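You operate a simulated robot arm through the tools that you are given. There is no shell and no other tool. Be economical: measure what you need, move in short steps, check, and stop when the job is done.

You are at the controls of a simulated robot arm. One attempt, no reset.

TASK
Air the wool bundle in the dryer as the orange care card says.
Fine: set programme and time by the card, start, wait for END and turn the dial to OFF. Hotter air felts wool. Door and card stay as they are. Dry hands on dial and keys.

It is judged by the outcome, as a careful person would: the job done as asked, and still so three seconds after it is handed in. It fails if anything else is knocked over, pushed out of place, dropped, spilled or broken.

THE ROBOT
A 7-joint arm with a two-finger parallel gripper, fixed in place. Base frame: the origin is at the foot of the arm, x ahead of it, y to its left, z up. Units: mm, rad, N and s.
With the tool pointing down near the work surface it reaches from about 240 to 680 mm from the base axis. Its first joint turns from -1.152 to 1.152 rad. Payload 2.4 kg.
Tool frame: the origin (TCP) lies between the finger pads and is the grasp point; the fingertips stand 30 mm ahead of it; z points along the fingers, y is the line along which they close. The gripper opens to 94 mm. The fingers are 28 mm wide and 10 mm thick; the gripper's body (50 by 96 mm) begins 55 mm behind the TCP.
Orientation is that of the tool frame in the base frame, as [roll, pitch, yaw] about the fixed x, y, z axes, in that order (R = Rz(yaw) Ry(pitch) Rx(roll)). With the fingers straight down and closing along the base's y, the tool's x points along the base's -x, its y along +y and its z along -z.

THE INTERFACE
- The arm moves only by the tool drive_tool. Its argument "deltas" is a list of rows, each a list of 6 numbers: the shift along the tool's x, y, z in mm, then the turn, a rotation vector about the tool's x, y, z in rad. In form: [[tx, ty, tz, wx, wy, wz], ...]. A call has 1 to 12 rows; each row shifts and turns the commanded pose from where the row before left it, along the tool's axes as they then stand. "hand" is the opening, from 0 (shut) to 1 (fully open), set as the call begins (left out, the last holds). Rows are played at 5 a second. More than 50 mm and 0.15 rad between two rows, or a gripper value outside its range, and nothing of the call is played. Where a pose cannot be reached the arm comes as near as it can. A force on the tool above 40 N (or 10 N above the force at the start of the call, whichever is more), or a blocked arm, ends the call early, and 0.2 s more pass. The fingers move at their own pace (about 153 mm/s each) and stop on an object; they squeeze with about 32 N. The grip force told is the motor's: it shows also when the fingers shut on nothing. Time passes only in rows, and 0.2 s behind the last, so rows that do not move let the fingers close. It gives the time, the measured TCP pose, the force on the tool (base axes), the opening and the grip force at its end, in the units of the frame above (readings bear some noise).
- Cameras (640 x 400 px; columns grow to the right, rows downward): "scene" is fixed at [20, 459.4, 1449.4]; the picture's right is [-0.89, -0.46, 0.00], its down [-0.23, 0.45, -0.86] and it looks along [0.40, -0.77, -0.51] (base axes); focal length 370 px, centre (320, 200). "wrist" rides on the gripper at [-37, 0, -58] in the tool frame; the picture's right is [0.00, -1.00, 0.00], its down [0.97, 0.00, -0.24] and it looks along [0.24, 0.00, 0.97] (tool axes); focal length 218 px, centre (320, 200). There is no depth. A picture from a camera that has moved, and an enlarged one, comes with that camera's place and axes in the base frame and with its lens.
- camera(camera): a new picture of that camera. No time passes.
- inspect(camera, box): a new picture of the part [left, top, right, bottom] of that camera's present view, enlarged. No time passes.
- finish_job(): hands the job in; it is judged then, once.

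Work in short steps. Places have to be worked out from the pictures, the camera data and where the tool is seen: move nearer, look again, correct. Check each grasp and each placing, and mend what went wrong. You have 120 turns and 64 pictures in all, those below and enlarged ones among them. Open the gripper and draw the arm clear of the work before you hand the job in, unless the task says otherwise; then end with one line.

The tools are called after "Request:" as a command line: name --pt "numbers of a row" for each row, then --argument value for the rest, lists and objects as JSON in quotes. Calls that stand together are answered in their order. drive_tool: Moves the arm, as the interface text tells. Its arguments: {"type":"object","properties":{"deltas":{"type":"array"},"hand":{"type":"number"}},"required":["deltas"]} The other tools are called the same way: camera (camera) takes a picture; inspect (camera, box) takes an enlarged picture of a part of a camera's view; finish_job () hands the job in.

At the start:

```text
t: 0.0
ee_pos: [411.2, -159.5, 967.0]
ee_rot: [-3.141, -0.001, 3.139]
ft_force: [-0.7, 0.0, -0.1]
opening: 94.0
gripper_force: 0.1
```

scene: 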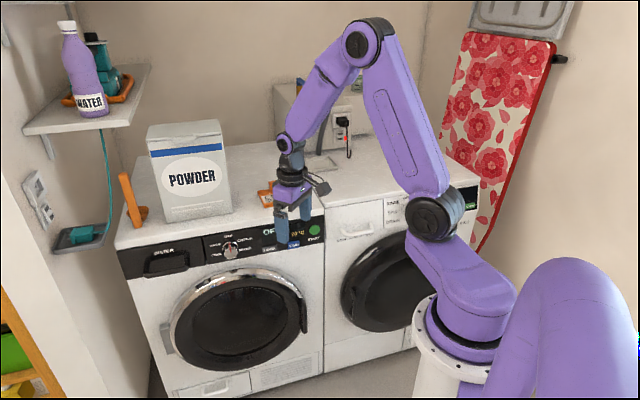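
wrist: 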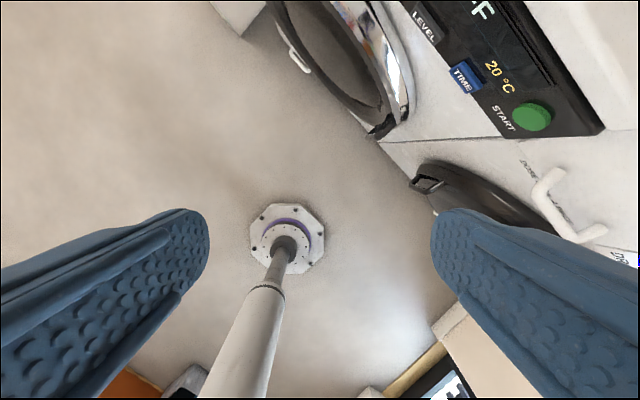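

The dryer is the left machine in the scene view. It has a dial, LEVEL and TIME keys and a green START. I'll enlarge the panel and the orange card.

Request:
inspect --camera "scene" --box '[190, 170, 350, 270]'

Request:
inspect --camera "wrist" --box '[380, 0, 640, 162]'

```text
4.00 times, centred on (270, 220) of scene
camera zoom: at [20.0, 459.4, 1449.4], right [-0.89, -0.46, 0.0], down [-0.23, 0.45, -0.86], along [0.4, -0.77, -0.51], focal length 1478 px, centre (520, 120)
```

zoom: 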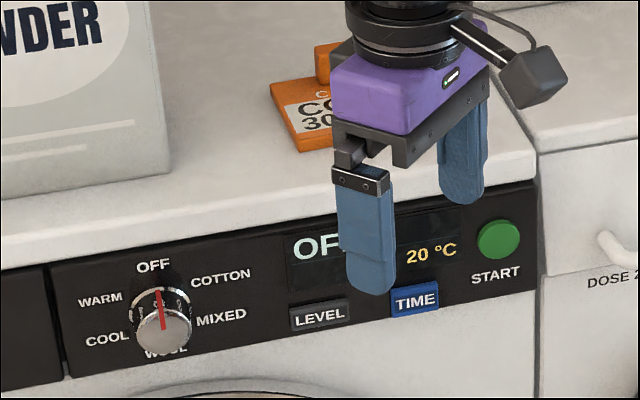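

```text
2.46 times, centred on (510, 81) of wrist
camera zoom: at [448.1, -160.4, 1024.7], right [0.0, -1.0, 0.0], down [-0.97, 0.0, 0.24], along [-0.24, 0.0, -0.97], focal length 537 px, centre (-148, 493)
```

zoom: 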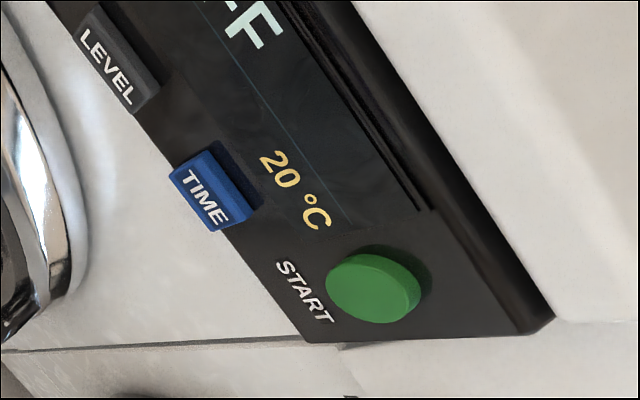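

The panel seems to face the robot at about -45° yaw. The orange card is half hidden behind the gripper. I'll yaw the tool towards the panel at this safe distance and start pitching it up.

Request:
drive_tool --pt "0 0 0 0 0 0.131" --pt "0 0 0 0 0 0.131" --pt "0 0 0 0 0 0.131" --pt "0 0 0 0 0 0.131" --pt "0 0 0 0 0 0.131" --pt "0 0 0 0 0 0.131" --pt "0 0 0 0 -0.131 0" --pt "0 0 0 0 -0.131 0" --pt "0 0 0 0 -0.131 0" --pt "0 0 0 0 -0.131 0" --pt "0 0 0 0 -0.131 0" --pt "0 0 0 0 -0.131 0" --hand 0.5

```text
t: 2.6
ee_pos: [417.9, -164.0, 967.6]
ee_rot: [-3.111, 0.636, 2.35]
ft_force: [0.5, -0.2, 0.8]
opening: 47.2
gripper_force: 0.1
out of reach, approached as far as the arm can: row 10, 11
```

The arm reached its limit while pitching this close in. I'll look from here before going on.

Request:
camera --camera "wrist"

Request:
inspect --camera "scene" --box '[190, 160, 350, 260]'

```text
59 pictures are left
camera wrist: at [415.6, -160.0, 1036.4], right [-0.72, -0.69, 0.02], down [-0.64, 0.66, -0.38], along [0.25, -0.29, -0.92], focal length 218 px, centre (320, 200)
```

wrist: 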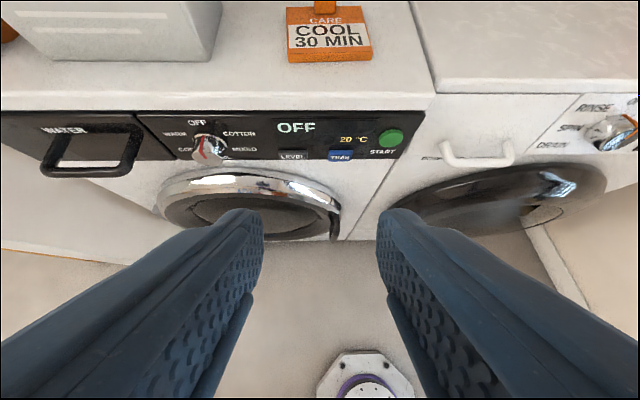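

```text
4.00 times, centred on (270, 210) of scene
camera zoom: at [20.0, 459.4, 1449.4], right [-0.89, -0.46, 0.0], down [-0.23, 0.45, -0.86], along [0.4, -0.77, -0.51], focal length 1478 px, centre (520, 160)
```

zoom: 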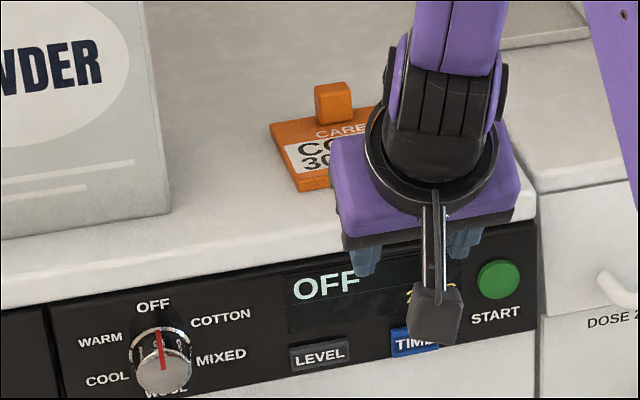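

The card reads COOL, 30 MIN. Triangulating gives START at about (478,-384,777), TIME at about (527,-335,735) and the dial at about (652,-188,770). The panel plane faces -45°, about 610 mm from the base. I'll move in front of the dial, lower and further out, keeping about 90 mm clear.

Request:
drive_tool --pt "8 30 36 0 0 0" --pt "8 30 36 0 0 0" --pt "8 30 36 0 0 0" --pt "8 30 36 0 0 0" --pt "8 28 36 0 0 0" --pt "0 0 0 0 -0.13 0" --pt "0 0 0 0 -0.13 0" --pt "0 0 0 0 -0.13 0"

```text
t: 4.4
ee_pos: [573.5, -117.1, 795.3]
ee_rot: [-3.092, 1.027, 2.382]
ft_force: [0.2, -0.6, 0.6]
opening: 47.0
gripper_force: 0.1
```

That worked. About 0.54 rad of pitch is left to make the tool horizontal.

Request:
drive_tool --pt "0 0 0 0 -0.12 0" --pt "0 0 0 0 -0.12 0" --pt "0 0 0 0 -0.12 0" --pt "0 0 0 0 -0.12 0"

Request:
camera --camera "wrist"

```text
t: 5.4
ee_pos: [572.4, -119.0, 795.0]
ee_rot: [-2.738, 1.501, 2.743]
ft_force: [0.0, -0.1, 0.6]
opening: 47.0
gripper_force: 0.1
```

```text
57 pictures are left
camera wrist: at [534.8, -77.4, 836.1], right [-0.72, -0.7, 0.03], down [-0.23, 0.2, -0.95], along [0.66, -0.69, -0.3], focal length 218 px, centre (320, 200)
```

wrist: 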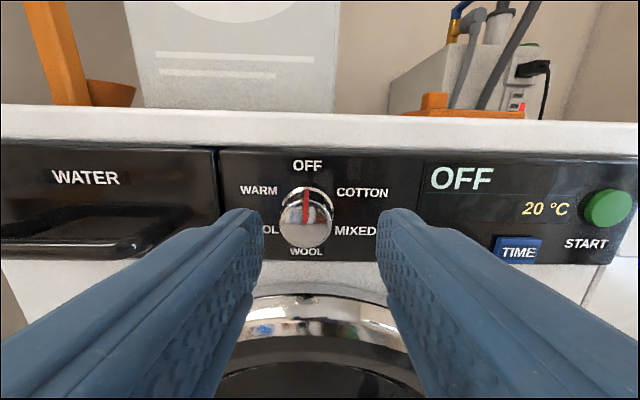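

The tool is nearly horizontal and the camera sees the whole panel. The dial axis is near (655,-188,764), with the panel itself at about 620 mm depth. I'll trim the tilt, open wider, and line up about 25 mm short of the knob.

Request:
drive_tool --pt "0 0 0 0 -0.063 0.03" --pt "15 5 20 0 0 0" --pt "15 5 20 0 0 0" --pt "0 0 0 0 0 0" --hand 0.75

Request:
camera --camera "wrist"

Request:
inspect --camera "scene" --box '[190, 190, 350, 290]'

```text
t: 6.4
ee_pos: [608.3, -138.5, 764.8]
ee_rot: [2.008, 1.566, 1.205]
ft_force: [1.2, 0.4, 0.3]
opening: 70.6
gripper_force: 0.0
```

```text
56 pictures are left
camera wrist: at [567.2, -97.4, 801.5], right [-0.72, -0.69, 0.0], down [-0.17, 0.18, -0.97], along [0.68, -0.7, -0.24], focal length 218 px, centre (320, 200)
```

wrist: 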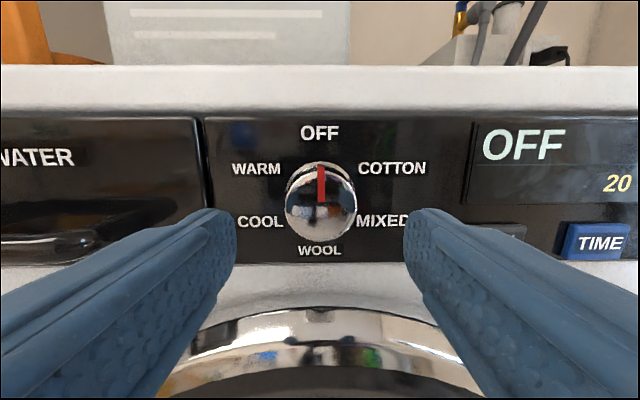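

```text
4.00 times, centred on (270, 240) of scene
camera zoom: at [20.0, 459.4, 1449.4], right [-0.89, -0.46, 0.0], down [-0.23, 0.45, -0.86], along [0.4, -0.77, -0.51], focal length 1478 px, centre (520, 40)
```

zoom: 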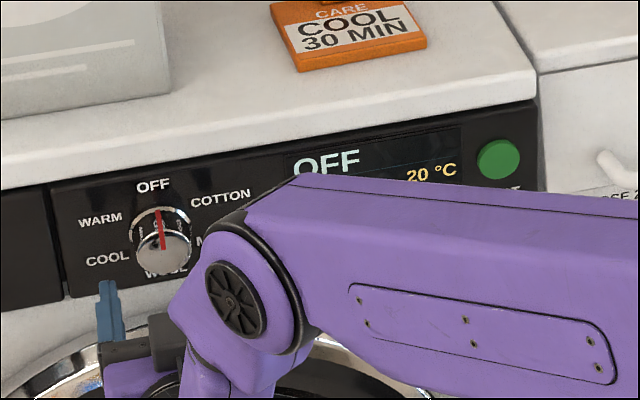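

The knob is horizontally centred between the fingers and its axis is about 2–3 mm above the TCP. I'll rise 3 mm and advance 46 mm with the fingers straddling the knob.

Request:
drive_tool --pt "-3 0 16 0 0 0" --pt "0 0 15 0 0 0" --pt "0 0 15 0 0 0"

Request:
camera --camera "wrist"

Request:
inspect --camera "scene" --box '[190, 210, 270, 260]'

```text
t: 7.2
ee_pos: [640.6, -172.2, 768.6]
ee_rot: [2.117, 1.568, 1.312]
ft_force: [-0.1, -0.3, 0.4]
opening: 70.5
gripper_force: 0.0
```

```text
54 pictures are left
camera wrist: at [600.0, -131.3, 805.0], right [-0.72, -0.69, 0.0], down [-0.17, 0.18, -0.97], along [0.67, -0.7, -0.24], focal length 218 px, centre (320, 200)
```

wrist: 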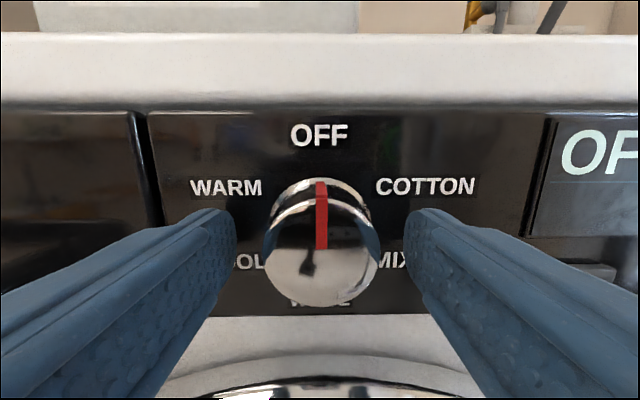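

```text
8.00 times, centred on (230, 235) of scene
camera zoom: at [20.0, 459.5, 1449.4], right [-0.89, -0.46, 0.0], down [-0.23, 0.45, -0.86], along [0.4, -0.77, -0.51], focal length 2956 px, centre (1040, -80)
```

zoom: 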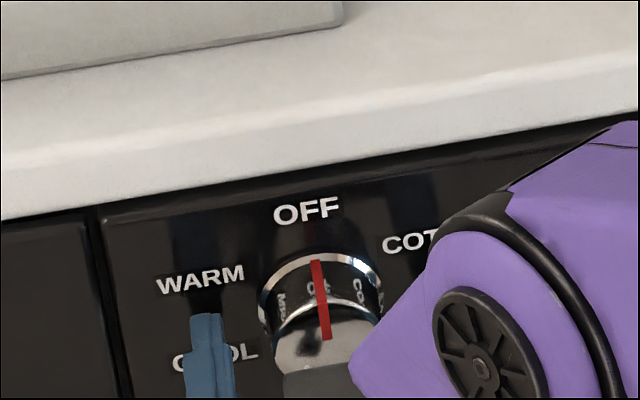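

The knob face is at about 588 mm depth and the panel at 620, with the axis at z≈767. The fingertips are at about 605. I'll advance 7 mm, trim 1 mm down, and close on the knob.

Request:
drive_tool --pt "1.5 0 7 0 0 0"

Request:
drive_tool --pt "0 0 0 0 0 0" --pt "0 0 0 0 0 0" --hand 0

Request:
camera --camera "wrist"

```text
t: 7.6
ee_pos: [642.4, -178.0, 767.2]
ee_rot: [1.87, 1.567, 1.069]
ft_force: [-3.3, 1.8, 2.7]
opening: 69.5
gripper_force: 0.1
```

```text
t: 8.2
ee_pos: [643.9, -177.3, 766.4]
ee_rot: [2.127, 1.568, 1.328]
ft_force: [5.7, -0.4, -2.1]
opening: 41.7
gripper_force: 45.5
```

```text
52 pictures are left
camera wrist: at [604.6, -136.5, 804.1], right [-0.72, -0.7, 0.0], down [-0.17, 0.18, -0.97], along [0.68, -0.7, -0.24], focal length 218 px, centre (320, 200)
```

wrist: 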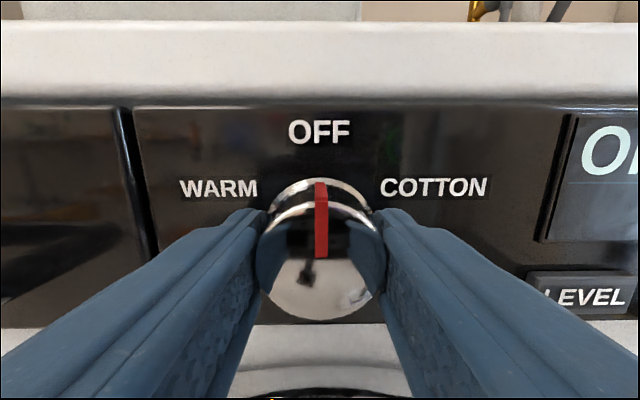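

The grip holds at 41.7 mm on the knob. COOL is 120° anticlockwise seen from the front, which is negative about tool z. I'll turn the first 60° and check.

Request:
drive_tool --pt "0 0 0 0 0 -0.131" --pt "0 0 0 0 0 -0.131" --pt "0 0 0 0 0 -0.131" --pt "0 0 0 0 0 -0.131" --pt "0 0 0 0 0 -0.131" --pt "0 0 0 0 0 -0.131" --pt "0 0 0 0 0 -0.131" --pt "0 0 0 0 0 -0.131"

Request:
camera --camera "wrist"

```text
t: 10.0
ee_pos: [643.9, -178.8, 766.3]
ee_rot: [-1.567, 0.521, -2.374]
ft_force: [-28.1, 11.2, 17.6]
opening: 41.3
gripper_force: 44.8
```

```text
51 pictures are left
camera wrist: at [626.8, -114.9, 786.2], right [-0.36, -0.34, 0.87], down [-0.77, -0.41, -0.49], along [0.52, -0.84, -0.12], focal length 218 px, centre (320, 200)
```

wrist: 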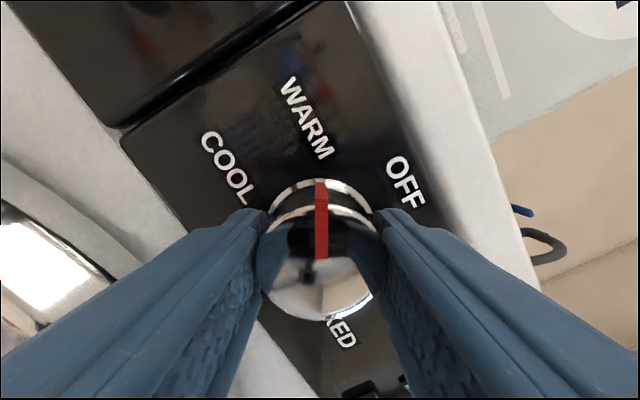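

The dial now points at WARM, but the tool carries about 35 N, mostly pushing back along its own axis. I'll release, back off a little, and read the force before regripping.

Request:
drive_tool --pt "0 0 0 0 0 0" --pt "0 0 -2 0 0 0" --hand 0.6

Request:
camera --camera "wrist"

```text
t: 10.6
ee_pos: [644.1, -178.6, 765.1]
ee_rot: [-1.576, 0.524, -2.375]
ft_force: [-0.8, 0.5, 0.7]
opening: 56.6
gripper_force: 0.0
```

```text
50 pictures are left
camera wrist: at [626.2, -114.5, 784.6], right [-0.36, -0.35, 0.87], down [-0.77, -0.41, -0.49], along [0.52, -0.84, -0.12], focal length 218 px, centre (320, 200)
```

wrist: 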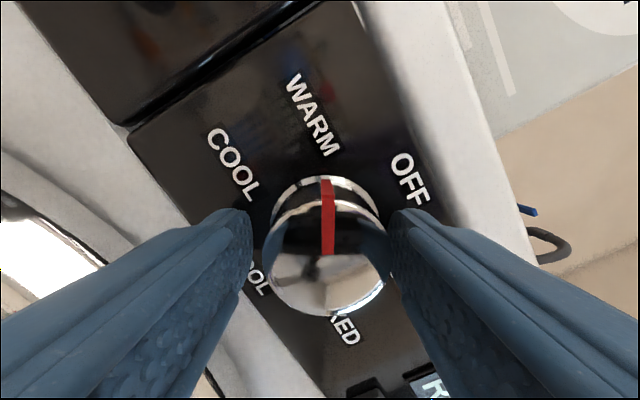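

Free of the knob the force is near zero, so the load was a slight misalignment. The knob sits about 2 mm to picture-right. I'll recentre, regrip, and turn the next 60° to COOL.

Request:
drive_tool --pt "0 -2 0 0 0 0"

Request:
drive_tool --pt "0 0 0 0 0 0" --pt "0 0 0 0 0 0" --hand 0

Request:
drive_tool --pt "0 0 0 0 0 -0.131" --pt "0 0 0 0 0 -0.131" --pt "0 0 0 0 0 -0.131" --pt "0 0 0 0 0 -0.131" --pt "0 0 0 0 0 -0.131" --pt "0 0 0 0 0 -0.131" --pt "0 0 0 0 0 -0.131" --pt "0 0 0 0 0 -0.131"

Request:
camera --camera "wrist"

```text
t: 11.0
ee_pos: [642.5, -177.3, 767.8]
ee_rot: [-1.573, 0.524, -2.373]
ft_force: [0.0, -0.6, 0.2]
opening: 56.3
gripper_force: 0.1
```

```text
t: 11.6
ee_pos: [642.9, -176.8, 768.5]
ee_rot: [-1.575, 0.526, -2.374]
ft_force: [3.0, -0.4, -2.1]
opening: 41.4
gripper_force: 44.9
```

```text
t: 13.4
ee_pos: [641.6, -175.7, 770.2]
ee_rot: [-1.567, -0.524, -2.376]
ft_force: [1.9, 0.6, 10.0]
opening: 41.5
gripper_force: 44.6
```

```text
49 pictures are left
camera wrist: at [625.3, -113.8, 751.2], right [0.36, 0.35, 0.87], down [-0.77, -0.41, 0.48], along [0.52, -0.84, 0.12], focal length 218 px, centre (320, 200)
```

wrist: 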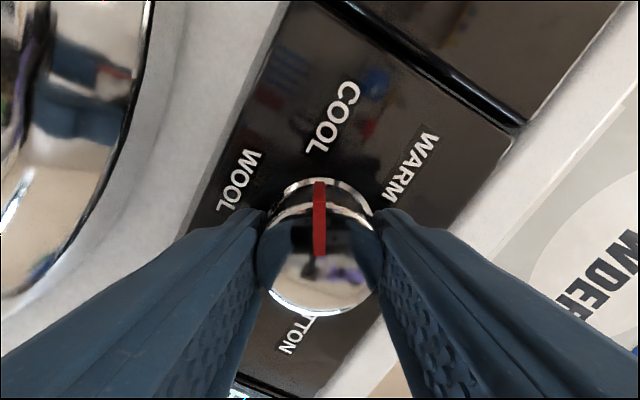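

The pointer is on COOL. I'll release, back straight out 60 mm, and roll the hand back towards level.

Request:
drive_tool --pt "0 0 0 0 0 0" --pt "0 0 0 0 0 0" --pt "0 0 -30 0 0 0" --pt "0 0 -30 0 0 0" --pt "0 0 -10 0 0 0" --hand 0.75

Request:
drive_tool --pt "0 0 0 0 0 0.14" --pt "0 0 0 0 0 0.14" --pt "0 0 0 0 0 0.14" --pt "0 0 0 0 0 0.14" --pt "0 0 0 0 0 0.14" --pt "0 0 0 0 0 0.14" --pt "0 0 0 0 0 0.14" --pt "0 0 0 0 0 0.14" --pt "0 0 0 0 0 0.14" --pt "0 0 0 0 0 0.14" --pt "0 0 0 0 0 0.14" --pt "0 0 0 0 0 0.14"

Request:
drive_tool --pt "0 0 0 0 0 0.138" --pt "0 0 0 0 0 0.138" --pt "0 0 0 0 0 0.138" --pt "0 0 0 0 0 0" --hand 0

Request:
camera --camera "wrist"

```text
t: 14.6
ee_pos: [593.6, -125.1, 767.4]
ee_rot: [-1.572, -0.525, -2.374]
ft_force: [0.4, 0.1, 0.1]
opening: 70.7
gripper_force: 0.3
```

```text
t: 17.2
ee_pos: [591.8, -127.2, 768.5]
ee_rot: [-1.576, 1.158, -2.378]
ft_force: [0.5, 0.4, 0.8]
opening: 70.3
gripper_force: 0.1
```

```text
t: 18.2
ee_pos: [593.2, -126.6, 768.8]
ee_rot: [2.236, 1.569, 1.429]
ft_force: [0.4, 0.4, -0.3]
opening: 0.0
gripper_force: 32.3
```

```text
48 pictures are left
camera wrist: at [553.1, -85.8, 805.8], right [-0.72, -0.69, 0.0], down [-0.17, 0.17, -0.97], along [0.67, -0.7, -0.24], focal length 218 px, centre (320, 200)
```

wrist: 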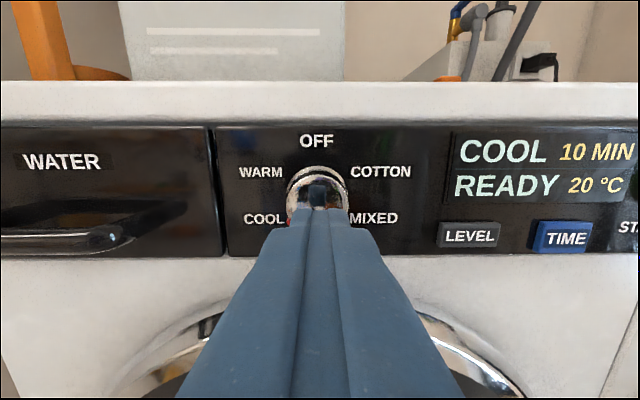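

The display shows COOL, READY, 10 MIN, 20 °C, so TIME needs pressing up to 30. TIME is near u≈134, z≈735, and I'm 100 mm short of the panel. I'll slide sideways and down with the fingers shut.

Request:
drive_tool --pt "6.6 -39 0 0 0 0" --pt "6.6 -39 0 0 0 0" --pt "6.6 -39 0 0 0 0" --pt "6.6 -39 0 0 0 0" --pt "6.6 -39 0 0 0 0" --pt "0 0 20 0 0 0" --pt "0 0 20 0 0 0"

Request:
camera --camera "wrist"

Request:
inspect --camera "scene" --box '[190, 190, 350, 290]'

```text
t: 19.8
ee_pos: [545.6, -278.8, 701.5]
ee_rot: [-2.947, 1.569, 2.534]
ft_force: [0.2, 0.4, -0.1]
opening: 0.3
gripper_force: 32.2
out of reach, approached as far as the arm can: row 3, 4, 5
```

```text
47 pictures are left
camera wrist: at [505.2, -237.6, 739.6], right [-0.72, -0.7, 0.0], down [-0.17, 0.17, -0.97], along [0.67, -0.7, -0.24], focal length 218 px, centre (320, 200)
```

wrist: 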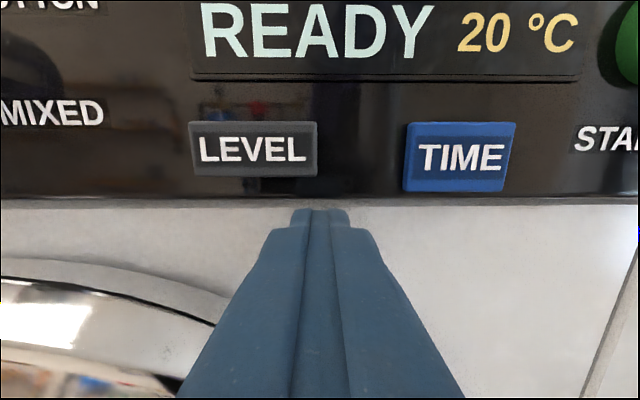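

```text
4.00 times, centred on (270, 240) of scene
camera zoom: at [20.0, 459.4, 1449.4], right [-0.89, -0.46, 0.0], down [-0.23, 0.45, -0.86], along [0.4, -0.77, -0.51], focal length 1478 px, centre (520, 40)
```

zoom: 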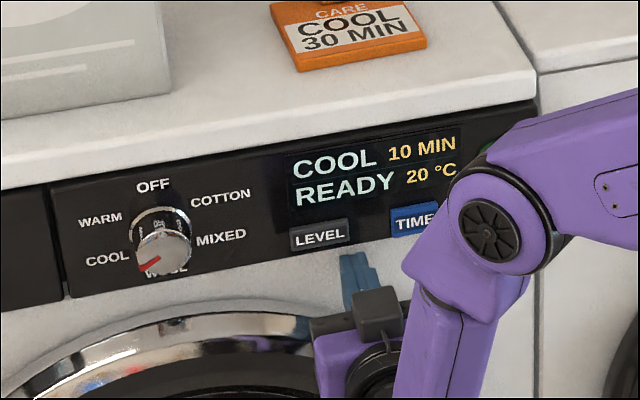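

TIME comes out again at (525.5,-337,735.5). The hand is below the key row because the fold-in limit bent the path, and the tips are close to the front. I'll back off 12 mm, slide towards TIME while still below the keys, and see whether it reaches.

Request:
drive_tool --pt "0 0 -12 0 0 0" --pt "0 -28 0 0 0 0" --pt "0 -27 0 0 0 0"

```text
t: 20.6
ee_pos: [519.8, -311.2, 702.3]
ee_rot: [-2.178, 1.568, -2.981]
ft_force: [1.3, 0.5, -0.6]
opening: 0.1
gripper_force: 31.7
out of reach, approached as far as the arm can: row 2, 3
```

The horizontal pose won't fold in this close. I'll tilt the tool nose-down by about 0.5 rad while retreating, which raises the wrist and should give more room.

Request:
drive_tool --pt "0 0 -6 0 0.13 0" --pt "0 0 -8 0 0.13 0" --pt "0 0 -8 0 0.13 0" --pt "0 0 -8 0 0.13 0" --pt "0 0 -8 0 0 0"

Request:
camera --camera "wrist"

```text
t: 21.0
ee_pos: [521.5, -310.1, 700.8]
ee_rot: [-3.072, 1.5, 2.395]
ft_force: [-17.2, 10.0, 11.8]
opening: 0.0
gripper_force: 31.5
out of reach, approached as far as the arm can: row 1
stopped in row 1: the force on the tool passed its limit (the readings are from after the stop); the commanded pose is now the measured one
```

```text
45 pictures are left
camera wrist: at [484.9, -270.6, 742.3], right [-0.73, -0.69, 0.01], down [-0.22, 0.22, -0.95], along [0.65, -0.69, -0.31], focal length 218 px, centre (320, 200)
```

wrist: 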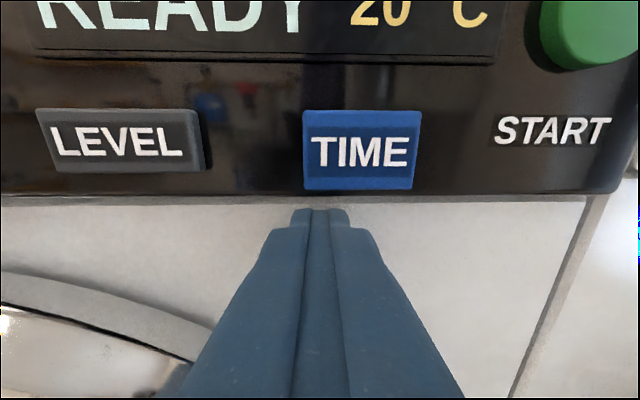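

The tip is resting against the machine front with about 23 N. I'll slide back to the left and away from the panel, which was reachable before.

Request:
drive_tool --pt "0 12 -8 0 0 0" --pt "0 25 -10 0 0 0" --pt "0 25 -10 0 0 0" --pt "0 25 -10 0 0 0"

```text
t: 22.0
ee_pos: [560.2, -222.9, 703.5]
ee_rot: [-3.082, 1.495, 2.387]
ft_force: [-0.1, 0.5, 1.1]
opening: 0.0
gripper_force: 31.7
```

Clear now, with no force. I'll tilt nose-down by 0.5 rad while rising.

Request:
drive_tool --pt "-15 0 0 0 0.13 0" --pt "-15 0 0 0 0.13 0" --pt "-15 0 0 0 0.13 0" --pt "-15 0 0 0 0.13 0" --pt "0 -20 -10 0 0 0" --pt "0 -20 -10 0 0 0"

```text
t: 23.4
ee_pos: [531.5, -250.5, 774.5]
ee_rot: [-3.135, 0.973, 2.333]
ft_force: [1.0, -0.4, 0.4]
opening: 0.0
gripper_force: 32.1
```

Level and clear: u≈199, depth 553, tilt about 34°. I'll slide right 65 mm and lower 33 mm to stand before TIME.

Request:
drive_tool --pt "0 -33 0 0 0 0" --pt "0 -32 0 0 0 0" --pt "27 0 19 0 0 0" --pt "0 0 0 0 0 0"

Request:
camera --camera "wrist"

```text
t: 24.2
ee_pos: [525.2, -293.1, 750.0]
ee_rot: [-3.121, 0.99, 2.35]
ft_force: [-18.0, 14.5, 17.8]
opening: 0.3
gripper_force: 31.8
out of reach, approached as far as the arm can: row 1, 2, 3
stopped in row 4: the force on the tool passed its limit (the readings are from after the stop); the commanded pose is now the measured one
```

```text
44 pictures are left
camera wrist: at [507.8, -272.3, 814.6], right [-0.72, -0.69, 0.01], down [-0.51, 0.53, -0.68], along [0.46, -0.5, -0.73], focal length 218 px, centre (320, 200)
```

wrist: 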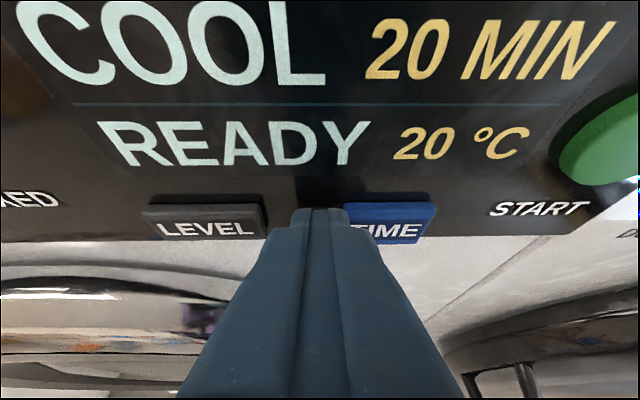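

The display now reads 20 MIN, so the sliding fingertip has caught TIME once. The same inner reach limit pushed the tip into the panel. I'll back away left and up, then use a steeper tilt (about 50°), since steeper poses reached closer in.

Request:
drive_tool --pt "0 10 -8 0 0 0" --pt "0 20 -12 0 0 0" --pt "0 15 -15 0 0 0" --pt "0 0 -5 0 0.13 0" --pt "0 0 -5 0 0.13 0"

Request:
camera --camera "wrist"

```text
t: 25.4
ee_pos: [534.6, -235.8, 775.9]
ee_rot: [-3.128, 0.727, 2.338]
ft_force: [0.0, 0.4, -0.8]
opening: 0.0
gripper_force: 31.9
```

```text
43 pictures are left
camera wrist: at [527.7, -228.0, 844.6], right [-0.73, -0.69, 0.01], down [-0.61, 0.64, -0.47], along [0.31, -0.34, -0.88], focal length 218 px, centre (320, 200)
```

wrist: 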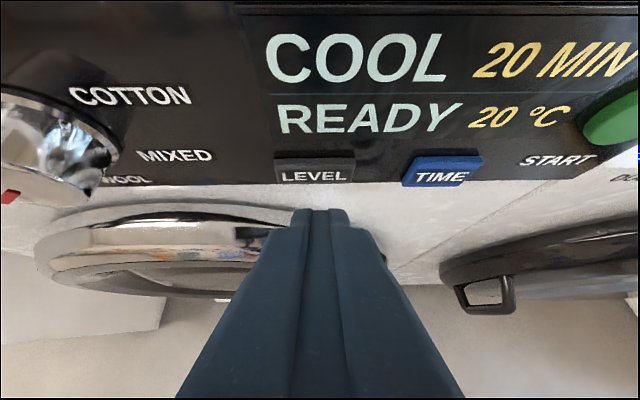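

20 MIN is steady and nothing is touching. Tilt is now about 48°. I'll slide right in small steps while checking reach.

Request:
drive_tool --pt "0 -20 0 0 0 0" --pt "0 -20 0 0 0 0"

```text
t: 26.0
ee_pos: [503.9, -263.5, 777.1]
ee_rot: [-3.127, 0.728, 2.34]
ft_force: [0.0, 0.4, 0.4]
opening: 0.0
gripper_force: 32.0
```

Request:
drive_tool --pt "0 -19 0 0 0 0" --pt "0 -18 0 0 0 0"

Request:
camera --camera "wrist"

```text
t: 26.6
ee_pos: [478.4, -290.3, 777.2]
ee_rot: [-3.119, 0.726, 2.344]
ft_force: [-0.1, -0.5, 1.0]
opening: 0.0
gripper_force: 31.8
```

```text
42 pictures are left
camera wrist: at [473.0, -281.4, 845.7], right [-0.73, -0.69, 0.02], down [-0.61, 0.64, -0.47], along [0.31, -0.35, -0.88], focal length 218 px, centre (320, 200)
```

wrist: 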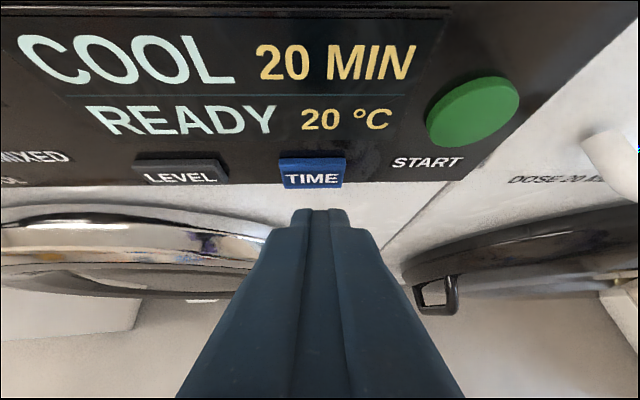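

TIME is at u≈136, z≈735 and I'm at u=133. I'll lower 29 mm, shift 3 mm, and approach to within about 8 mm of the key.

Request:
drive_tool --pt "19.3 3 21.7 0 0 0" --pt "-11 0 10 0 0 0" --pt "-11 0 10 0 0 0" --pt "0 0 0 0 0 0"

Request:
camera --camera "wrist"

```text
t: 27.6
ee_pos: [505.9, -310.8, 749.2]
ee_rot: [-3.128, 0.73, 2.338]
ft_force: [-0.6, 1.2, -0.6]
opening: 0.0
gripper_force: 31.7
out of reach, approached as far as the arm can: row 1
```

```text
41 pictures are left
camera wrist: at [498.6, -302.0, 816.4], right [-0.73, -0.69, 0.01], down [-0.61, 0.64, -0.47], along [0.31, -0.35, -0.88], focal length 218 px, centre (320, 200)
```

wrist: 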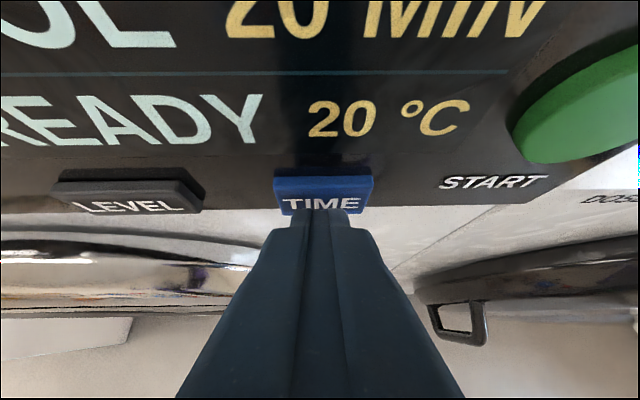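

The tip is centred on the key and about 2–4 mm from it. I'll press forward in small steps.

Request:
drive_tool --pt "-1.5 0 1.35 0 0 0" --pt "-1.5 0 1.35 0 0 0" --pt "0 0 0 0 0 0"

Request:
inspect --camera "wrist" --box '[180, 0, 580, 250]'

```text
t: 28.4
ee_pos: [508.9, -311.9, 746.6]
ee_rot: [-3.126, 0.726, 2.339]
ft_force: [-3.9, 4.5, 0.6]
opening: 0.1
gripper_force: 31.8
```

```text
1.60 times, centred on (380, 125) of wrist
camera zoom: at [501.6, -304.0, 815.4], right [-0.73, -0.69, 0.01], down [-0.61, 0.64, -0.47], along [0.31, -0.34, -0.89], focal length 349 px, centre (224, 320)
```

zoom: 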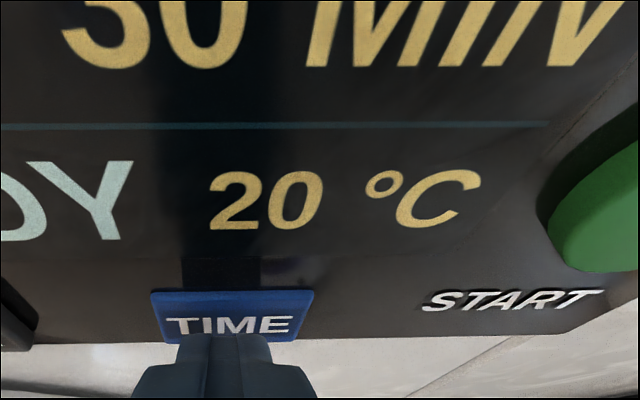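

The display seems to have moved to 30. I'll draw back along the tool axis and verify.

Request:
drive_tool --pt "4 0 -8 0 0 0" --pt "0 0 -25 0 0 0" --pt "0 0 -10 0 0 0"

Request:
camera --camera "wrist"

```text
t: 29.2
ee_pos: [487.3, -288.6, 777.1]
ee_rot: [-3.128, 0.73, 2.34]
ft_force: [1.0, 0.2, -0.7]
opening: 0.0
gripper_force: 31.8
```

```text
39 pictures are left
camera wrist: at [480.7, -280.9, 845.7], right [-0.73, -0.69, 0.01], down [-0.61, 0.64, -0.47], along [0.32, -0.35, -0.88], focal length 218 px, centre (320, 200)
```

wrist: 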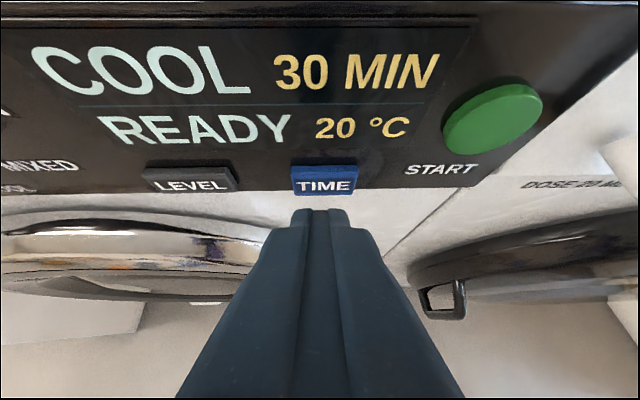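

The display now shows COOL, 30 MIN, READY, 20 °C, which matches the card. START is at u≈67, z≈779. I'll rise 15 mm and slide right 73 mm at this distance.

Request:
drive_tool --pt "-10 0 -11.2 0 0 0" --pt "0 -25 0 0 0 0" --pt "0 -24 0 0 0 0" --pt "0 -24 0 0 0 0" --pt "0 0 0 0 0 0"

Request:
camera --camera "wrist"

```text
t: 30.4
ee_pos: [460.5, -345.0, 801.1]
ee_rot: [-3.111, 0.723, 2.349]
ft_force: [0.1, -0.5, 0.8]
opening: 0.1
gripper_force: 31.8
out of reach, approached as far as the arm can: row 3, 4
```

```text
38 pictures are left
camera wrist: at [453.8, -336.8, 869.9], right [-0.73, -0.69, 0.02], down [-0.62, 0.64, -0.46], along [0.3, -0.35, -0.89], focal length 218 px, centre (320, 200)
```

wrist: 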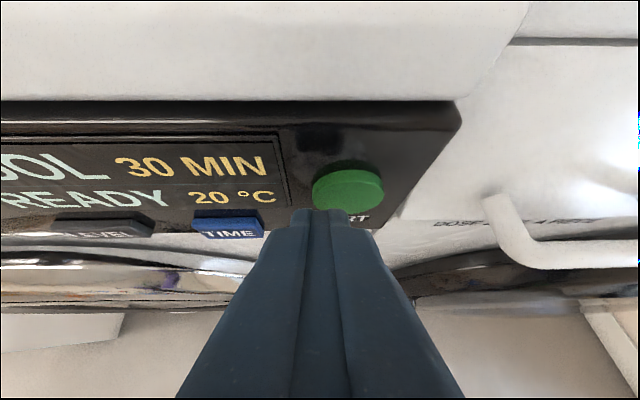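

START is about 15 mm further right at (477,-383,782), and the tip is about 8 mm from its face. I'll ease right and slightly down.

Request:
drive_tool --pt "0 -8 0 0 0 0" --pt "5 -7 5 0 0 0" --pt "0 0 0 0 0 0"

Request:
camera --camera "wrist"

```text
t: 31.2
ee_pos: [459.4, -357.6, 798.1]
ee_rot: [-3.112, 0.724, 2.345]
ft_force: [-0.3, 1.2, 1.0]
opening: 0.2
gripper_force: 32.2
out of reach, approached as far as the arm can: row 1, 2
```

```text
37 pictures are left
camera wrist: at [454.0, -349.3, 866.2], right [-0.73, -0.69, 0.02], down [-0.62, 0.64, -0.46], along [0.31, -0.35, -0.89], focal length 218 px, centre (320, 200)
```

wrist: 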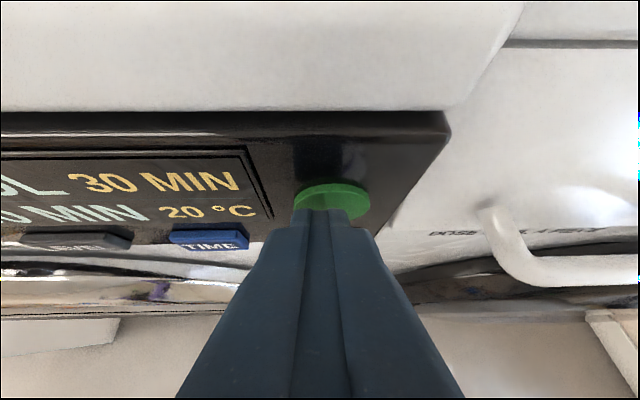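

The tip is in front of START. I'll press forward in small steps.

Request:
drive_tool --pt "0.5 0 2.5 0 0 0" --pt "-1.5 0 1.35 0 0 0" --pt "0 0 0 0 0 0"

Request:
camera --camera "wrist"

```text
t: 32.0
ee_pos: [462.7, -359.3, 795.3]
ee_rot: [-3.119, 0.723, 2.342]
ft_force: [-7.7, 7.0, 0.0]
opening: 0.0
gripper_force: 31.6
```

```text
36 pictures are left
camera wrist: at [456.2, -351.6, 863.8], right [-0.73, -0.69, 0.02], down [-0.61, 0.64, -0.46], along [0.31, -0.35, -0.89], focal length 218 px, centre (320, 200)
```

wrist: 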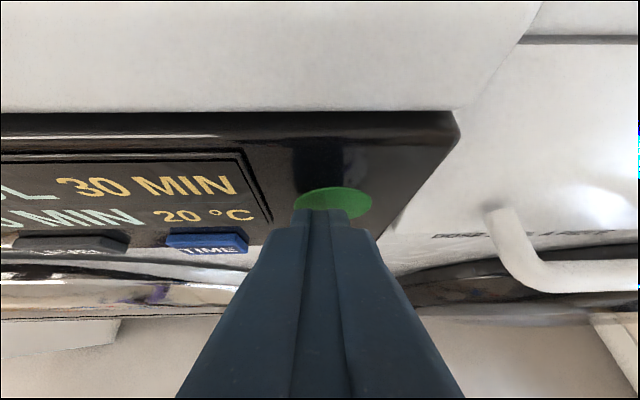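

The second display line has changed, so it may have started. I'll draw back away and left, then read the display.

Request:
drive_tool --pt "0 3 -12 0 0 0" --pt "0 20 -12 0 0 0" --pt "0 25 -12 0 0 0" --pt "0 30 0 0 0 0"

Request:
camera --camera "wrist"

```text
t: 33.0
ee_pos: [504.0, -289.6, 822.5]
ee_rot: [-3.128, 0.731, 2.339]
ft_force: [-0.4, -0.8, -0.5]
opening: 0.3
gripper_force: 31.9
```

```text
35 pictures are left
camera wrist: at [497.0, -281.1, 890.4], right [-0.73, -0.69, 0.01], down [-0.61, 0.64, -0.47], along [0.32, -0.35, -0.88], focal length 218 px, centre (320, 200)
```

wrist: 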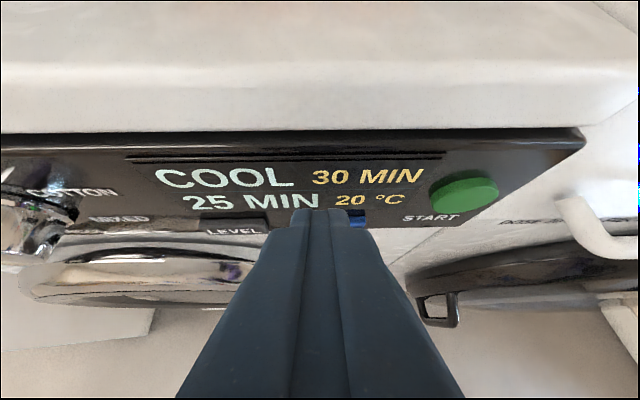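

It's running: COOL with 25 MIN left, counting at about 5 minutes a second. While it runs I'll go back to the stand-off in front of the dial and level the tool.

Request:
drive_tool --pt "0 30 -30 0 0 0" --pt "0 36 -30 0 0 0" --pt "0 36 0 0 0 0" --pt "0 36 0 0 -0.13 0" --pt "0 38 0 0 -0.13 0" --pt "0 0 0 0 -0.13 0" --pt "0 0 0 0 -0.13 0" --pt "0 0 0 0 -0.13 0" --pt "0 0 0 0 -0.13 0" --hand 0.75

Request:
camera --camera "wrist"

```text
t: 35.0
ee_pos: [605.4, -138.5, 865.9]
ee_rot: [-2.976, 1.511, 2.498]
ft_force: [0.8, -0.3, 0.5]
opening: 70.5
gripper_force: 0.0
```

```text
34 pictures are left
camera wrist: at [566.5, -98.5, 906.5], right [-0.73, -0.69, 0.01], down [-0.21, 0.21, -0.95], along [0.65, -0.69, -0.3], focal length 218 px, centre (320, 200)
```

wrist: 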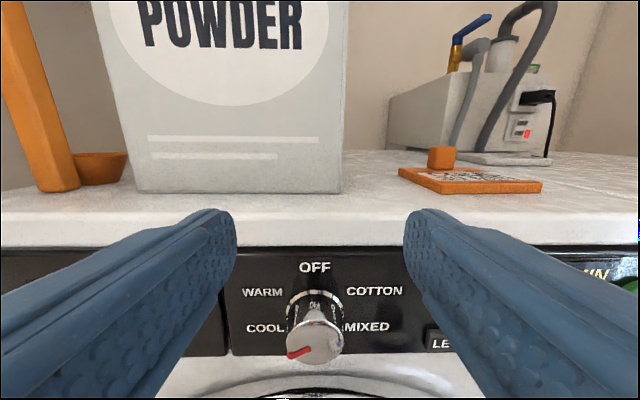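

I'm above and in front of the dial, still clear of the machine top. I'll trim level and lower 98 mm to dial height.

Request:
drive_tool --pt "0 0 0 0 -0.06 0.01" --pt "25 0 0 0 0 0" --pt "25 0 0 0 0 0" --pt "25 0 0 0 0 0" --pt "23 0 0 0 0 0" --pt "0 0 0 0 0 0"

Request:
camera --camera "wrist"

```text
t: 36.4
ee_pos: [604.3, -140.4, 767.6]
ee_rot: [-2.999, 1.569, 2.471]
ft_force: [0.3, -0.3, -0.3]
opening: 70.3
gripper_force: 0.1
```

```text
33 pictures are left
camera wrist: at [564.8, -97.9, 804.7], right [-0.73, -0.69, 0.0], down [-0.17, 0.18, -0.97], along [0.67, -0.7, -0.24], focal length 218 px, centre (320, 200)
```

wrist: 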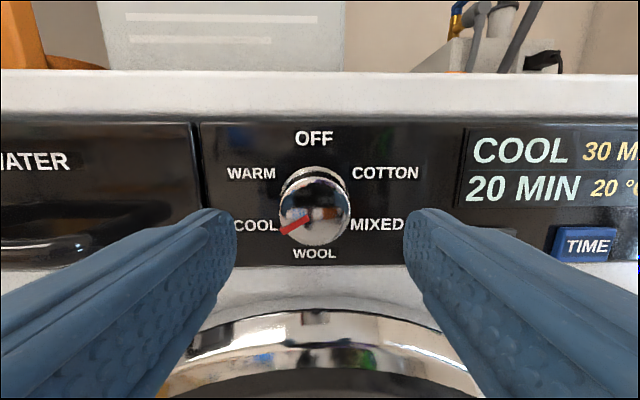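

20 MIN is left. I'll shift 3 mm towards the knob centre and roll the hand to -120° here, which is the start pose for turning back, while the time runs.

Request:
drive_tool --pt "0 3 0 0 0 0" --pt "0 0 0 0 0 -0.1395" --pt "0 0 0 0 0 -0.1395" --pt "0 0 0 0 0 -0.1395" --pt "0 0 0 0 0 -0.1395" --pt "0 0 0 0 0 -0.1395" --pt "0 0 0 0 0 -0.1395" --pt "0 0 0 0 0 -0.1395" --pt "0 0 0 0 0 -0.1395" --pt "0 0 0 0 0 -0.1395" --pt "0 0 0 0 0 -0.1395" --pt "0 0 0 0 0 -0.1395"

Request:
drive_tool --pt "0 0 0 0 0 -0.1395" --pt "0 0 0 0 0 -0.1395" --pt "0 0 0 0 0 -0.1395" --pt "0 0 0 0 0 -0.1395" --pt "0 0 0 0 0 0"

Request:
camera --camera "wrist"

Request:
inspect --camera "scene" --box '[190, 190, 350, 290]'

```text
t: 39.0
ee_pos: [606.5, -137.5, 768.0]
ee_rot: [-1.572, 0.032, -2.384]
ft_force: [-0.6, 0.2, -0.3]
opening: 70.5
gripper_force: 0.1
```

```text
t: 40.2
ee_pos: [606.6, -136.5, 767.9]
ee_rot: [-1.573, -0.523, -2.383]
ft_force: [0.1, 0.3, -0.1]
opening: 70.5
gripper_force: 0.0
```

```text
32 pictures are left
camera wrist: at [590.0, -72.8, 749.1], right [0.36, 0.34, 0.87], down [-0.77, -0.4, 0.49], along [0.52, -0.85, 0.12], focal length 218 px, centre (320, 200)
```

wrist: 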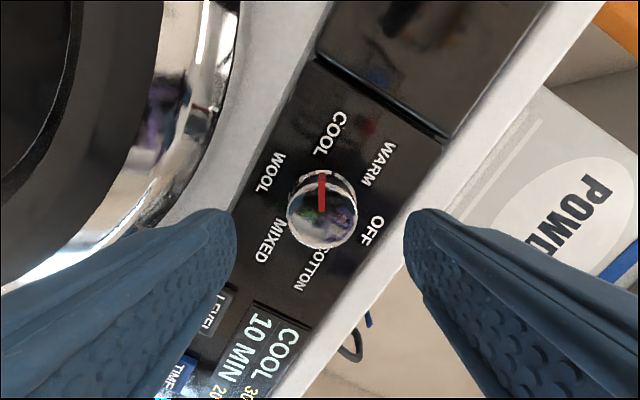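

```text
4.00 times, centred on (270, 240) of scene
camera zoom: at [20.0, 459.4, 1449.4], right [-0.89, -0.46, 0.0], down [-0.23, 0.45, -0.86], along [0.4, -0.77, -0.51], focal length 1478 px, centre (520, 40)
```

zoom: 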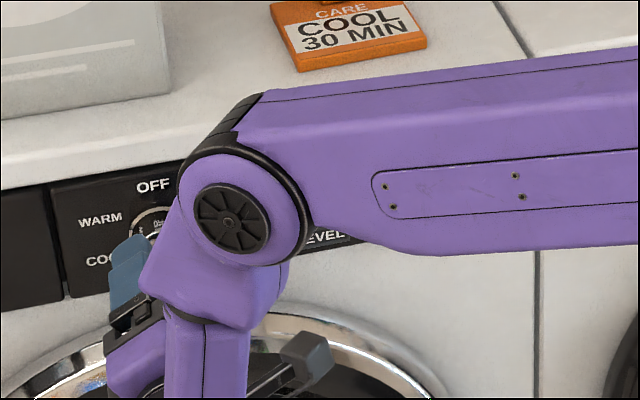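

10 MIN left, the display is readable from here, and the knob is centred between the fingers. I'll wait in place.

Request:
drive_tool --pt "0 0 0 0 0 0" --pt "0 0 0 0 0 0" --pt "0 0 0 0 0 0" --pt "0 0 0 0 0 0" --pt "0 0 0 0 0 0" --pt "0 0 0 0 0 0" --pt "0 0 0 0 0 0" --pt "0 0 0 0 0 0" --pt "0 0 0 0 0 0" --pt "0 0 0 0 0 0" --pt "0 0 0 0 0 0" --pt "0 0 0 0 0 0"

Request:
drive_tool --pt "0 0 0 0 0 0" --pt "0 0 0 0 0 0" --pt "0 0 0 0 0 0" --pt "0 0 0 0 0 0" --pt "0 0 0 0 0 0" --pt "0 0 0 0 0 0" --pt "0 0 0 0 0 0" --pt "0 0 0 0 0 0" --pt "0 0 0 0 0 0" --pt "0 0 0 0 0 0" --pt "0 0 0 0 0 0" --pt "0 0 0 0 0 0"

Request:
camera --camera "wrist"

```text
t: 42.8
ee_pos: [605.4, -137.0, 766.5]
ee_rot: [-1.571, -0.522, -2.384]
ft_force: [0.5, 0.9, 0.1]
opening: 70.4
gripper_force: 0.0
```

```text
t: 45.4
ee_pos: [608.0, -136.8, 767.7]
ee_rot: [-1.573, -0.521, -2.382]
ft_force: [0.0, -0.2, 0.2]
opening: 70.7
gripper_force: 0.1
```

```text
30 pictures are left
camera wrist: at [590.1, -72.8, 749.2], right [0.36, 0.34, 0.87], down [-0.78, -0.41, 0.48], along [0.52, -0.85, 0.12], focal length 218 px, centre (320, 200)
```

wrist: 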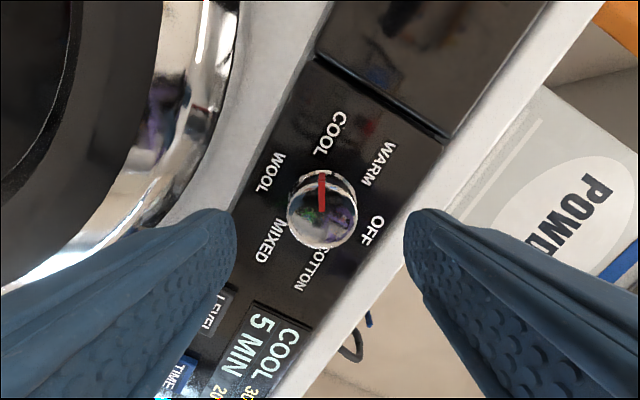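

5 MIN left. I'll keep waiting.

Request:
drive_tool --pt "0 0 0 0 0 0" --pt "0 0 0 0 0 0" --pt "0 0 0 0 0 0" --pt "0 0 0 0 0 0" --pt "0 0 0 0 0 0" --pt "0 0 0 0 0 0" --pt "0 0 0 0 0 0" --pt "0 0 0 0 0 0" --pt "0 0 0 0 0 0" --pt "0 0 0 0 0 0" --pt "0 0 0 0 0 0" --pt "0 0 0 0 0 0"

Request:
camera --camera "wrist"

```text
t: 48.0
ee_pos: [607.0, -137.0, 767.2]
ee_rot: [-1.573, -0.522, -2.385]
ft_force: [-0.5, 0.4, -0.2]
opening: 70.3
gripper_force: 0.1
```

```text
29 pictures are left
camera wrist: at [590.1, -72.8, 749.2], right [0.36, 0.34, 0.87], down [-0.78, -0.41, 0.48], along [0.52, -0.85, 0.12], focal length 218 px, centre (320, 200)
```

wrist: 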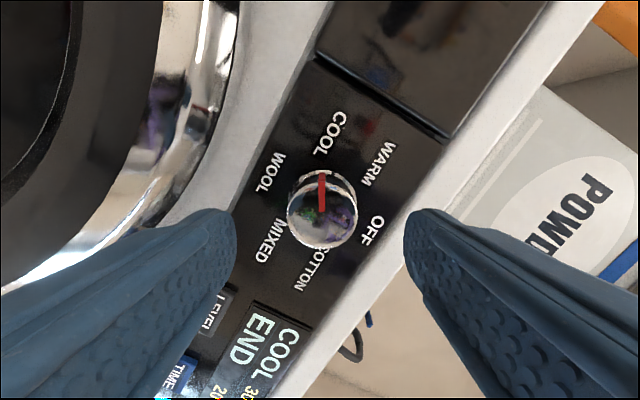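

END is showing. I'll advance 50 mm to straddle the knob and check the alignment.

Request:
drive_tool --pt "0 0 20 0 0 0" --pt "0 0 20 0 0 0" --pt "0 0 10 0 0 0"

Request:
camera --camera "wrist"

```text
t: 48.8
ee_pos: [641.2, -174.3, 766.4]
ee_rot: [-1.572, -0.521, -2.383]
ft_force: [-0.2, -0.3, -0.7]
opening: 70.6
gripper_force: 0.0
```

```text
28 pictures are left
camera wrist: at [623.6, -109.9, 748.2], right [0.36, 0.34, 0.87], down [-0.78, -0.41, 0.48], along [0.52, -0.85, 0.12], focal length 218 px, centre (320, 200)
```

wrist: 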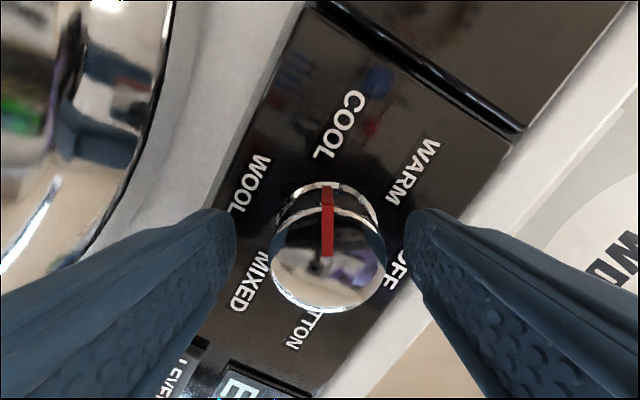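

The knob is about 2.5 mm to picture-right. I'll shift, advance 2 mm, grip, and turn 60° clockwise to WARM.

Request:
drive_tool --pt "0 -2.5 2 0 0 0"

Request:
drive_tool --pt "0 0 0 0 0 0" --pt "0 0 0 0 0 0" --hand 0

Request:
drive_tool --pt "0 0 0 0 0 0.131" --pt "0 0 0 0 0 0.131" --pt "0 0 0 0 0 0.131" --pt "0 0 0 0 0 0.131" --pt "0 0 0 0 0 0.131" --pt "0 0 0 0 0 0.131" --pt "0 0 0 0 0 0.131" --pt "0 0 0 0 0 0.131"

```text
t: 49.2
ee_pos: [642.9, -174.1, 769.4]
ee_rot: [-1.573, -0.523, -2.382]
ft_force: [-0.4, -0.2, -0.2]
opening: 70.6
gripper_force: 0.0
```

```text
t: 49.8
ee_pos: [642.8, -174.7, 769.0]
ee_rot: [-1.575, -0.521, -2.383]
ft_force: [3.4, -2.9, -3.0]
opening: 41.4
gripper_force: 44.8
```

```text
t: 51.6
ee_pos: [642.2, -175.5, 767.9]
ee_rot: [-1.572, 0.529, -2.385]
ft_force: [-6.6, 2.7, -2.9]
opening: 41.2
gripper_force: 44.8
```

Forces are low. I'll turn the second 60° to OFF.

Request:
drive_tool --pt "0 0 0 0 0 0.131" --pt "0 0 0 0 0 0.131" --pt "0 0 0 0 0 0.131" --pt "0 0 0 0 0 0.131" --pt "0 0 0 0 0 0.131" --pt "0 0 0 0 0 0.131" --pt "0 0 0 0 0 0.131" --pt "0 0 0 0 0 0.131"

Request:
camera --camera "wrist"

```text
t: 53.4
ee_pos: [641.7, -175.1, 769.3]
ee_rot: [2.102, 1.562, 1.287]
ft_force: [-8.1, -5.3, -5.9]
opening: 41.3
gripper_force: 45.2
```

```text
27 pictures are left
camera wrist: at [602.6, -132.9, 807.0], right [-0.73, -0.69, -0.01], down [-0.16, 0.18, -0.97], along [0.67, -0.7, -0.24], focal length 218 px, centre (320, 200)
```

wrist: 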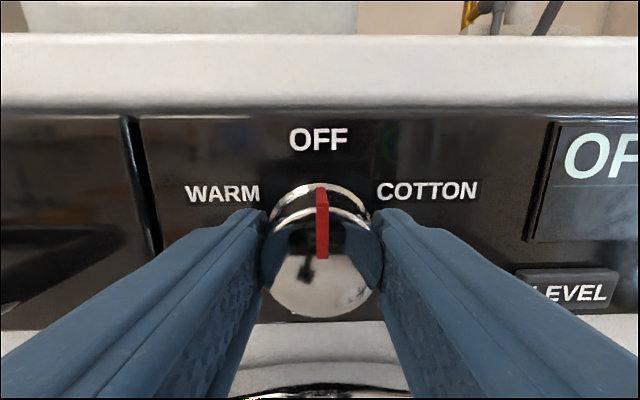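

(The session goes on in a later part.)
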